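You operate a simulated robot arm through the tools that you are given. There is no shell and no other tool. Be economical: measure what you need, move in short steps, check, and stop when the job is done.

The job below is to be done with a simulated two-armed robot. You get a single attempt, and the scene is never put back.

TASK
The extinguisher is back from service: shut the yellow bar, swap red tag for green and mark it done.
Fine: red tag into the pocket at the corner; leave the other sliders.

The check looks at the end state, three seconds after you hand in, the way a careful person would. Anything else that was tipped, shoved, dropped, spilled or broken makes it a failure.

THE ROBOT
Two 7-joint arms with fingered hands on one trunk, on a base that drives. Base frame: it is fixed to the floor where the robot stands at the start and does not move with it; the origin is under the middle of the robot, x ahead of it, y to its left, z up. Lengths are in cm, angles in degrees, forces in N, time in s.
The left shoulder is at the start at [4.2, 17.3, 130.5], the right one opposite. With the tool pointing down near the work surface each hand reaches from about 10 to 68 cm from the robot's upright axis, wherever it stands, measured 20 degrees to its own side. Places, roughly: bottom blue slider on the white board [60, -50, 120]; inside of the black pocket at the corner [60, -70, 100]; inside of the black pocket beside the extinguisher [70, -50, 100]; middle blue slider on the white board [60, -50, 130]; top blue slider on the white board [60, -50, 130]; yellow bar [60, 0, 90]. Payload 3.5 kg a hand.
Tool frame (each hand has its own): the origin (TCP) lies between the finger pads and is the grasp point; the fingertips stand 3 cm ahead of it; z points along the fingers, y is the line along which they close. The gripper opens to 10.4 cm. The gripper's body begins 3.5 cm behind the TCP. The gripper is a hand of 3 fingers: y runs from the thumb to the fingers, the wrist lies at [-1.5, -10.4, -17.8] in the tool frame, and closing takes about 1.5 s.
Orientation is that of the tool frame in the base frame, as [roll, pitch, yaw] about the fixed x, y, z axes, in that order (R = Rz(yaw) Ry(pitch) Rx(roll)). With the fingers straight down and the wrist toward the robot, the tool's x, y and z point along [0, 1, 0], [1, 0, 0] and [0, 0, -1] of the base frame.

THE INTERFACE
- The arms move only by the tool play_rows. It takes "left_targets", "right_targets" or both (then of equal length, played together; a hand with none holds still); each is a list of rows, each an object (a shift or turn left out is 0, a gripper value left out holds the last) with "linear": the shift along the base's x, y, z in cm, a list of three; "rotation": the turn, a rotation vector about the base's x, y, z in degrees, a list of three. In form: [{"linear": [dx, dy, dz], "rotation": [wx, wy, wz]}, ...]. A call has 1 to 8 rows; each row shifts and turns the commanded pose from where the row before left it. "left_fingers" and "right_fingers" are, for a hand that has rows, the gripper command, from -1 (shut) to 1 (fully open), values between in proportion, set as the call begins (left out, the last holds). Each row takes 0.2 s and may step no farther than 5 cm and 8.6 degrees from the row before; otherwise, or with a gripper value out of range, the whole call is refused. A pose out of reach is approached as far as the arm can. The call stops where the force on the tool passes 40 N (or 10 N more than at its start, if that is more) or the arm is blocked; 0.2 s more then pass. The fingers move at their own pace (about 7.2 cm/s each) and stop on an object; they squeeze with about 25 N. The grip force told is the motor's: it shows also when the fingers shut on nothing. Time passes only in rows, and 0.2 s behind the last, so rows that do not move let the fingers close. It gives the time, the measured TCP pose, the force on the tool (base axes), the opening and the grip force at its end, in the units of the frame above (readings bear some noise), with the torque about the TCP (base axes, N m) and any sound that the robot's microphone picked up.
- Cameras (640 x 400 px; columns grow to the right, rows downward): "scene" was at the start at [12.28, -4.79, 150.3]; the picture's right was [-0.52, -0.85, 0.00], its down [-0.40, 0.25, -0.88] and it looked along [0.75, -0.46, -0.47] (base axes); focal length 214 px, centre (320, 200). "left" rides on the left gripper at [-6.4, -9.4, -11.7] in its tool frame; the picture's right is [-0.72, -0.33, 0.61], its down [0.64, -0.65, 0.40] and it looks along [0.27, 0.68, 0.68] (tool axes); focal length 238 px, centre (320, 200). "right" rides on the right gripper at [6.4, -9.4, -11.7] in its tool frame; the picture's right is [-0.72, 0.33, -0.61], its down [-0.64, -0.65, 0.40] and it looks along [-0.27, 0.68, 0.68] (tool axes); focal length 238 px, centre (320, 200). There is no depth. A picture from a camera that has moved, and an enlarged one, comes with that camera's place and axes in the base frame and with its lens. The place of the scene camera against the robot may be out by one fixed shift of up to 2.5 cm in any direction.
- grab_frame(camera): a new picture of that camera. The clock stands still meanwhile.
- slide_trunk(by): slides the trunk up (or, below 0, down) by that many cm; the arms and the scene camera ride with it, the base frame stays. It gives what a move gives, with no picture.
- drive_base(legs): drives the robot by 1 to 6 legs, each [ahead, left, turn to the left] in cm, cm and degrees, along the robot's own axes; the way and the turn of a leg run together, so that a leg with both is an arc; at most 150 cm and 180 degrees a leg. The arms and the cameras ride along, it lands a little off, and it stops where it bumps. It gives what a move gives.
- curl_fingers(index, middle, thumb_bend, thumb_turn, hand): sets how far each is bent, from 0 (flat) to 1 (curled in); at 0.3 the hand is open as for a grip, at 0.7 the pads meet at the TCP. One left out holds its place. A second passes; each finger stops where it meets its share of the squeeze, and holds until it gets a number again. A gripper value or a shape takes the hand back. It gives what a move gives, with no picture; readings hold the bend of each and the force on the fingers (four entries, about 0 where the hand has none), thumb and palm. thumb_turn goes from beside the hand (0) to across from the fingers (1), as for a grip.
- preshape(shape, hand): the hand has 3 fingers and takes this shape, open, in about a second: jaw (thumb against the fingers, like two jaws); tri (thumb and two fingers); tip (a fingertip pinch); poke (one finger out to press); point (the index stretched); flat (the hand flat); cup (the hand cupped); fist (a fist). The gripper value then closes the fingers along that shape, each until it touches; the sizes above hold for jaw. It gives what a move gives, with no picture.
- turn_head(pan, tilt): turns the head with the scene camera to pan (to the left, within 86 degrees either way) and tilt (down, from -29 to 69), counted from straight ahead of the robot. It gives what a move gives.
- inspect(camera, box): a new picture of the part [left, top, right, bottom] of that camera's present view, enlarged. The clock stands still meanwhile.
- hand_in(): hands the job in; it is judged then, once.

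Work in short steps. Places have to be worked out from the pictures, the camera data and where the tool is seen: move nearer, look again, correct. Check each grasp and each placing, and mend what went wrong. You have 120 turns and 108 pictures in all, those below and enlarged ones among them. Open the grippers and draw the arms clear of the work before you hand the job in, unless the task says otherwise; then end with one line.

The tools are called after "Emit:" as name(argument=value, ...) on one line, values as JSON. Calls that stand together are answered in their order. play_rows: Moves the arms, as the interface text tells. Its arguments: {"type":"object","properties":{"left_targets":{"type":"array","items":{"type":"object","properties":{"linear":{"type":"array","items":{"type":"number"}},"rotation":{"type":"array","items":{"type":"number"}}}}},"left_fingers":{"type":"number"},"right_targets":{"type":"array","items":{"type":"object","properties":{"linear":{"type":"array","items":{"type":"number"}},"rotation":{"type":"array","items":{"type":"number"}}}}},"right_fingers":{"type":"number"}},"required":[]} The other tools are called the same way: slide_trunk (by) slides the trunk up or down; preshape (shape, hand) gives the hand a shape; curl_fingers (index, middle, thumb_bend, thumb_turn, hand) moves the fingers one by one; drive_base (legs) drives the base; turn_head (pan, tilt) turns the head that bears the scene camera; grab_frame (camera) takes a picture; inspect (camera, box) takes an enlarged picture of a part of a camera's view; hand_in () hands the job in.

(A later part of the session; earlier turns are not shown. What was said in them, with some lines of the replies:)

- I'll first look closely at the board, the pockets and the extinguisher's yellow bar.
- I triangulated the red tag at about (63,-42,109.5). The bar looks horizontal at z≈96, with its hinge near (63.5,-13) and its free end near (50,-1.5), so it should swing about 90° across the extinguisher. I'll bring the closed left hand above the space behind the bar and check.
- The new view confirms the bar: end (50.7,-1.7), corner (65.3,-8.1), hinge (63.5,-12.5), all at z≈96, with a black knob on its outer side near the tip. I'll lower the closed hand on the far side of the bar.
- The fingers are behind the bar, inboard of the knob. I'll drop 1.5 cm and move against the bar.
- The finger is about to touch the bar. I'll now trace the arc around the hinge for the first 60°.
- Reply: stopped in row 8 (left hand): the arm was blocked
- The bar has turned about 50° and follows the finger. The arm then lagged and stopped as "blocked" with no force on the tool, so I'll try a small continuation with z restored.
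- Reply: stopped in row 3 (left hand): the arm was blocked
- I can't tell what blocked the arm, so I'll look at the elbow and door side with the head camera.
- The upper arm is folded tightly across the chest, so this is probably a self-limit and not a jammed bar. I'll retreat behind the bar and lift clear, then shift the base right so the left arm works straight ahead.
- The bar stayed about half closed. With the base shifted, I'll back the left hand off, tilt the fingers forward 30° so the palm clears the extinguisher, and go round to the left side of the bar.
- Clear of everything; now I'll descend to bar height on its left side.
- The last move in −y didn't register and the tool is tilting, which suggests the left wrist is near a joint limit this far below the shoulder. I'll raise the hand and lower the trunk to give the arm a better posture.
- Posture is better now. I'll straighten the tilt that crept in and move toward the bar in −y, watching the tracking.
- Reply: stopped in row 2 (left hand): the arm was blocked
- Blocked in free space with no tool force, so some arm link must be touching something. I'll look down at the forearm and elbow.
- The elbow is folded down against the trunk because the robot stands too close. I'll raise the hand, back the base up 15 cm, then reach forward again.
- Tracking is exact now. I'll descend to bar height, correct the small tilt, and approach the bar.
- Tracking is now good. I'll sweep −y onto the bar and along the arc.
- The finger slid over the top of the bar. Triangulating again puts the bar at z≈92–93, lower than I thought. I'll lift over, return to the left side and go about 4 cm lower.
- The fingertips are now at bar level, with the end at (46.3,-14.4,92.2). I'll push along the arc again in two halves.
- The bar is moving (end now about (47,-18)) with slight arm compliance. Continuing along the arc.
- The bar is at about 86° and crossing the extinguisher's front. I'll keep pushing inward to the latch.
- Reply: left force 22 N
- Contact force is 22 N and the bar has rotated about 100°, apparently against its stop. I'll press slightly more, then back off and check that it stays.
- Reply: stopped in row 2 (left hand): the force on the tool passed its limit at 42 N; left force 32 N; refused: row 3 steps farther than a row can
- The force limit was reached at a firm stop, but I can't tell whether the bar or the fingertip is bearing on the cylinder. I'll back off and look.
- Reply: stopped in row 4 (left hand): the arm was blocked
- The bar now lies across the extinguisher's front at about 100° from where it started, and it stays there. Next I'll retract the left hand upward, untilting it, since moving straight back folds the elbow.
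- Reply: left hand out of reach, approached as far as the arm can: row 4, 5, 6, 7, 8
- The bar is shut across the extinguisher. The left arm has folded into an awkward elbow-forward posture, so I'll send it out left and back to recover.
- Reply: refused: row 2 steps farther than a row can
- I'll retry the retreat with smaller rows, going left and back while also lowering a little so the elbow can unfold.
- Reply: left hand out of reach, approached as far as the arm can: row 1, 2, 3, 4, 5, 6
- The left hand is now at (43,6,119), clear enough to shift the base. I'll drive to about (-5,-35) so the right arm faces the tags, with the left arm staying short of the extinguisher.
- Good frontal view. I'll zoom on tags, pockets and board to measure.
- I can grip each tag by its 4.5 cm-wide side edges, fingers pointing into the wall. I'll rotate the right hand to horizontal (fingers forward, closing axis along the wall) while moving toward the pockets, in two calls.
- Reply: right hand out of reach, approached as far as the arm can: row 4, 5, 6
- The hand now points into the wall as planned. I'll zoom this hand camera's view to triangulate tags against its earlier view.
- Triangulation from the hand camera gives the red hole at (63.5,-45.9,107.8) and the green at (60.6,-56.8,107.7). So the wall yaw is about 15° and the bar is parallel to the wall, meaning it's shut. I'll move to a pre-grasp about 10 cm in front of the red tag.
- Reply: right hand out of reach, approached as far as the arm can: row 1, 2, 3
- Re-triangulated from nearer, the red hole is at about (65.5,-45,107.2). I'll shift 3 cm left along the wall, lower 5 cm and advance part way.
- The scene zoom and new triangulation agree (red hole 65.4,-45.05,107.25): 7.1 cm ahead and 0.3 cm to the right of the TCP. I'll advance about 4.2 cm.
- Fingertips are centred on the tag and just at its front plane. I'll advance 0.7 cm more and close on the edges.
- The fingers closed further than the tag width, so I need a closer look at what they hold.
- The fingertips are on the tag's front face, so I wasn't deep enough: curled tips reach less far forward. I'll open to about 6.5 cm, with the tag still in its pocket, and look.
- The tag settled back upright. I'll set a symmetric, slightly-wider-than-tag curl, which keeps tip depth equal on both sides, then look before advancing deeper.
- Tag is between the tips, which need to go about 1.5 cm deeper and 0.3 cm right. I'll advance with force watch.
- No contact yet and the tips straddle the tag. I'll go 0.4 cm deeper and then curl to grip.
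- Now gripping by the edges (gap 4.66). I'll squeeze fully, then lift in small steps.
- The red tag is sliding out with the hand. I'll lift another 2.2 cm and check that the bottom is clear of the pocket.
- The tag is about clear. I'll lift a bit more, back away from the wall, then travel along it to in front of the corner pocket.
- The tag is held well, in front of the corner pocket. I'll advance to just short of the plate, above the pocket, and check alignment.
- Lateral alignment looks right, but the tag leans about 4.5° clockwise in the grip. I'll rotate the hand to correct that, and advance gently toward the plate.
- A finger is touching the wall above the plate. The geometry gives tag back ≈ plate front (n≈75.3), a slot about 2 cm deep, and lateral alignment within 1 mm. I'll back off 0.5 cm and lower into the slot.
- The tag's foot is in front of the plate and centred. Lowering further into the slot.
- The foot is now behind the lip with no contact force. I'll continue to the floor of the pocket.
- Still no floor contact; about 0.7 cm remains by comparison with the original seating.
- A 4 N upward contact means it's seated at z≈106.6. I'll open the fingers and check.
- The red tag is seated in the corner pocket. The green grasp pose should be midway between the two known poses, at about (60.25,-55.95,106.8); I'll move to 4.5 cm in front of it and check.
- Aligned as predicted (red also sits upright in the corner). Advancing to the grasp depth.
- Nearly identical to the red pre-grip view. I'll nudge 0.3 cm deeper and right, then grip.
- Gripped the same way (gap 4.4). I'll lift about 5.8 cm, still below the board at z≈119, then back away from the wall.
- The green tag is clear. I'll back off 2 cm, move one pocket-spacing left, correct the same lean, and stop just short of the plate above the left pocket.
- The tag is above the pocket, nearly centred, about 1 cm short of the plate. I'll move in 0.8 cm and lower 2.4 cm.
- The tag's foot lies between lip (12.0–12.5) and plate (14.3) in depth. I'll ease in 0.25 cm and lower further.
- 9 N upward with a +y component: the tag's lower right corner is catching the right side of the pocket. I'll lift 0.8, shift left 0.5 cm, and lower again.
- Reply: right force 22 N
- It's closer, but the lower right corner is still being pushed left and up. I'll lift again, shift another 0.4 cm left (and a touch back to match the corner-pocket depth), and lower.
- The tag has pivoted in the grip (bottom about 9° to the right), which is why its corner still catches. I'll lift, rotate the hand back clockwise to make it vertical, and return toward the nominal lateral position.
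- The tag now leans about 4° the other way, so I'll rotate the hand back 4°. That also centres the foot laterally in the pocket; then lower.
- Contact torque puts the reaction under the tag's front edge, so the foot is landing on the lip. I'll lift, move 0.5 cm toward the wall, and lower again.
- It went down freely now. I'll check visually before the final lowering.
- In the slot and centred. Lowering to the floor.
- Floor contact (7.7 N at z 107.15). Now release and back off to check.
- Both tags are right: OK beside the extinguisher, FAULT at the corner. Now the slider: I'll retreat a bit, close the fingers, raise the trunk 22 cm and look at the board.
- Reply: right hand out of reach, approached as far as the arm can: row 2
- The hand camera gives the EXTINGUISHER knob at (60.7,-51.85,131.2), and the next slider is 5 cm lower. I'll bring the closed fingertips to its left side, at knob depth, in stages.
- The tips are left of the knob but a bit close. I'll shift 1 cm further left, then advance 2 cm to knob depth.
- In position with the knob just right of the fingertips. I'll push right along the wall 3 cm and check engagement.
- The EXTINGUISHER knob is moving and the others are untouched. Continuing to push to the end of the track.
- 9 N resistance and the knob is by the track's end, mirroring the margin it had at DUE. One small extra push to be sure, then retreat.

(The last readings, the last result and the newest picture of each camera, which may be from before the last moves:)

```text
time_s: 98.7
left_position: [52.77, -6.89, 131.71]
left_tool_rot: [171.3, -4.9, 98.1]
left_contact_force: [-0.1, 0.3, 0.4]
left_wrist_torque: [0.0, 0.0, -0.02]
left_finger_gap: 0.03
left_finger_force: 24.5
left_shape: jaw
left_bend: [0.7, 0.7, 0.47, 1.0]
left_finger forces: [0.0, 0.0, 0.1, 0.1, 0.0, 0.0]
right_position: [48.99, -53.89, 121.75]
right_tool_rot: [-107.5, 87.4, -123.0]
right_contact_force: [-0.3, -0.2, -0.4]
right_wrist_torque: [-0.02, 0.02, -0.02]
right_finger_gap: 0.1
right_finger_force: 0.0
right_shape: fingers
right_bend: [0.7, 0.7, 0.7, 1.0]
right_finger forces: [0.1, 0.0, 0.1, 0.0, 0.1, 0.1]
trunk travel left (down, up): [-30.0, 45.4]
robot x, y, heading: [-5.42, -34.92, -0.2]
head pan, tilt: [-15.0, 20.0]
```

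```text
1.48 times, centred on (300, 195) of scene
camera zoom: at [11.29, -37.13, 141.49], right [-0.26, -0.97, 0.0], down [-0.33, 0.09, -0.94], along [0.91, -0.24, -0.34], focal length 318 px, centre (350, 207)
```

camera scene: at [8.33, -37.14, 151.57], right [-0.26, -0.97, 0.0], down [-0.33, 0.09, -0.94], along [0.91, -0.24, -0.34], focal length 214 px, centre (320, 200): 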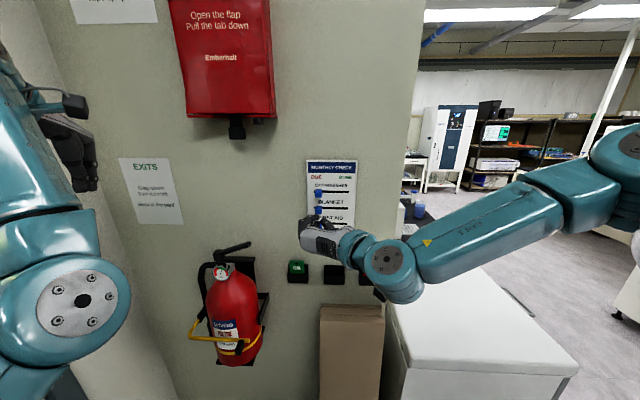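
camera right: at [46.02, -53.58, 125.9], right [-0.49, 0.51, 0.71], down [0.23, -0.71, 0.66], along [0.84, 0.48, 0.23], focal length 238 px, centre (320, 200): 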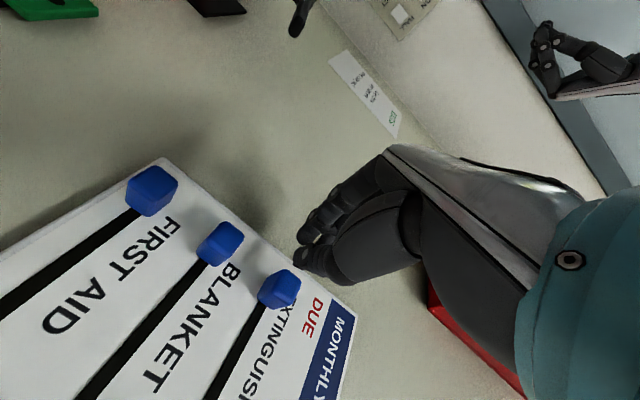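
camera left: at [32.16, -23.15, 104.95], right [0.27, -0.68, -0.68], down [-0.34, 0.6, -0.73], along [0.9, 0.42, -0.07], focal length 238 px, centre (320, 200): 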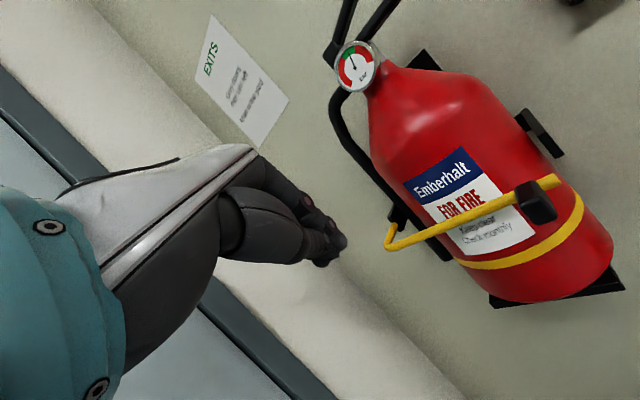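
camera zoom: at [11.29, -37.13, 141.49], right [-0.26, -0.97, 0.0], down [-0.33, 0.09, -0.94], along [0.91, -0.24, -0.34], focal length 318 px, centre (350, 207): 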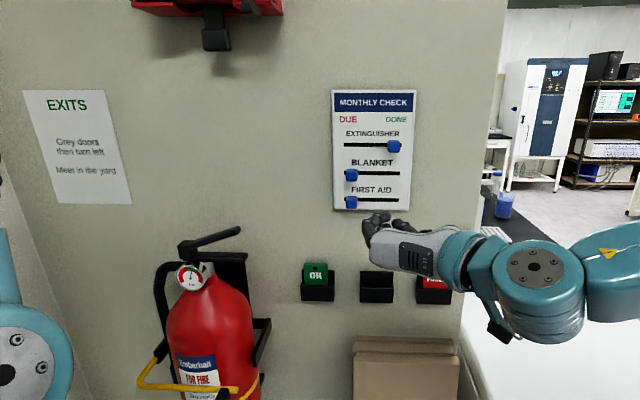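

The slider is at DONE and the others remain at DUE. I'll back the base away so both arms are clear, open the grippers, and take a final look.

Emit:
drive_base(legs=[[-20, 0, 0]])

Emit:
play_rows(right_targets=[{"linear": [0, 0, 0]}, {"linear": [0, 0, 0]}, {"linear": [0, 0, 0]}, {"linear": [0, 0, 0]}, {"linear": [0, 0, 0]}, {"linear": [0, 0, 0]}], left_targets=[{"linear": [0, 0, 0]}, {"linear": [0, 0, 0]}, {"linear": [0, 0, 0]}, {"linear": [0, 0, 0]}, {"linear": [0, 0, 0]}, {"linear": [0, 0, 0]}], left_fingers=1, right_fingers=1)

Emit:
inspect(camera="scene", box=[200, 190, 320, 310])

Emit:
inspect(camera="left", box=[300, 0, 640, 400])

```text
time_s: 100.3
left_position: [33.17, -7.05, 131.67]
left_tool_rot: [171.4, -4.9, 97.8]
left_contact_force: [0.2, -0.7, -0.1]
left_wrist_torque: [0.03, 0.02, 0.03]
left_finger_gap: 0.0
left_finger_force: 25.4
left_shape: jaw
left_bend: [0.7, 0.7, 0.47, 1.0]
left_finger forces: [0.0, 0.0, 0.0, 0.0, 0.1, 0.1]
right_position: [29.11, -53.92, 121.76]
right_tool_rot: [-105.4, 87.4, -121.3]
right_contact_force: [0.0, 0.3, 0.7]
right_wrist_torque: [0.0, 0.01, -0.02]
right_finger_gap: 0.11
right_finger_force: 0.0
right_shape: fingers
right_bend: [0.7, 0.7, 0.7, 1.0]
right_finger forces: [0.0, 0.0, 0.0, 0.0, 0.0, 0.1]
trunk travel left (down, up): [-30.0, 45.4]
robot x, y, heading: [-24.81, -34.92, -0.3]
head pan, tilt: [-15.0, 20.0]
```

```text
time_s: 101.7
left_position: [33.29, -7.09, 131.53]
left_tool_rot: [171.4, -5.0, 97.8]
left_contact_force: [0.9, -0.4, -1.5]
left_wrist_torque: [0.02, 0.0, -0.03]
left_finger_gap: 10.37
left_finger_force: 0.1
left_shape: jaw
left_bend: [0.3, 0.3, 0.3, 0.98]
left_finger forces: [0.0, 0.0, 0.0, 0.0, 0.0, 0.1]
right_position: [29.24, -53.93, 121.6]
right_tool_rot: [-106.5, 87.4, -122.4]
right_contact_force: [-1.2, 0.6, -0.1]
right_wrist_torque: [0.0, 0.02, 0.04]
right_finger_gap: 10.35
right_finger_force: 0.1
right_shape: jaw
right_bend: [0.3, 0.3, 0.3, 0.98]
right_finger forces: [0.0, 0.0, 0.0, 0.0, 0.0, 0.1]
trunk travel left (down, up): [-30.0, 45.4]
robot x, y, heading: [-24.94, -34.47, -0.3]
head pan, tilt: [-15.0, 20.0]
```

```text
3.33 times, centred on (260, 250) of scene
camera zoom: at [-8.4, -37.18, 141.47], right [-0.26, -0.97, 0.0], down [-0.33, 0.09, -0.94], along [0.91, -0.25, -0.34], focal length 715 px, centre (520, 33)
```

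zoom: 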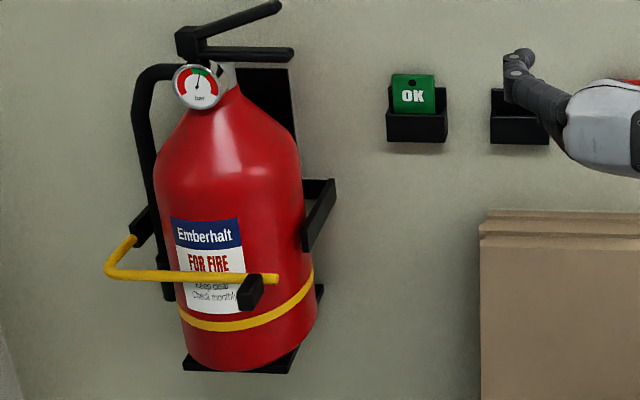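

```text
1.00 times, centred on (470, 200) of left (not enlarged: the box is as wide or as high as the picture)
camera zoom: at [23.33, -15.81, 141.14], right [-0.14, -0.69, -0.71], down [-0.67, 0.6, -0.44], along [0.73, 0.42, -0.54], focal length 238 px, centre (170, 200)
```

zoom: 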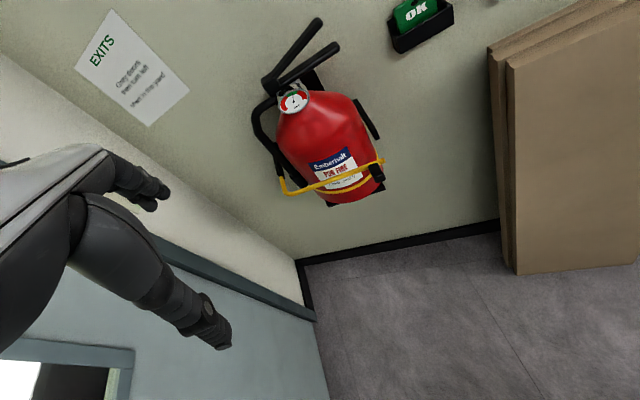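

The bar lies flush along the cylinder front, and the hard stop occurred with the bar rather than the fingertip bearing. Both arms are clear and both grippers are open. One last overall look.

Emit:
grab_frame(camera="scene")

```text
2 pictures are left
camera scene: at [-8.4, -37.18, 141.47], right [-0.26, -0.97, 0.0], down [-0.33, 0.09, -0.94], along [0.91, -0.25, -0.34], focal length 214 px, centre (320, 200)
```

scene: 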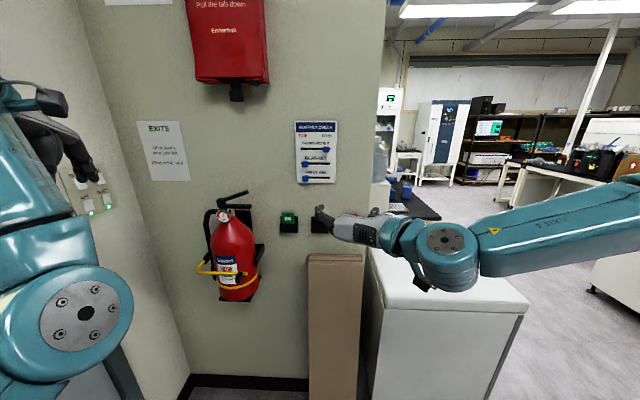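

Everything looks in place: bar shut, OK tag beside the extinguisher, FAULT tag last seen seated in the corner pocket, slider at DONE, arms clear. Handing in.

Emit:
hand_in()

```text
The job is handed in.
```

The job is handed in: the yellow bar is shut, the green OK tag is beside the extinguisher, the red tag is in the corner pocket, and only the extinguisher slider is at DONE. I heard no latch click from the bar; I judged it shut from its firm stop and how it lies against the cylinder.
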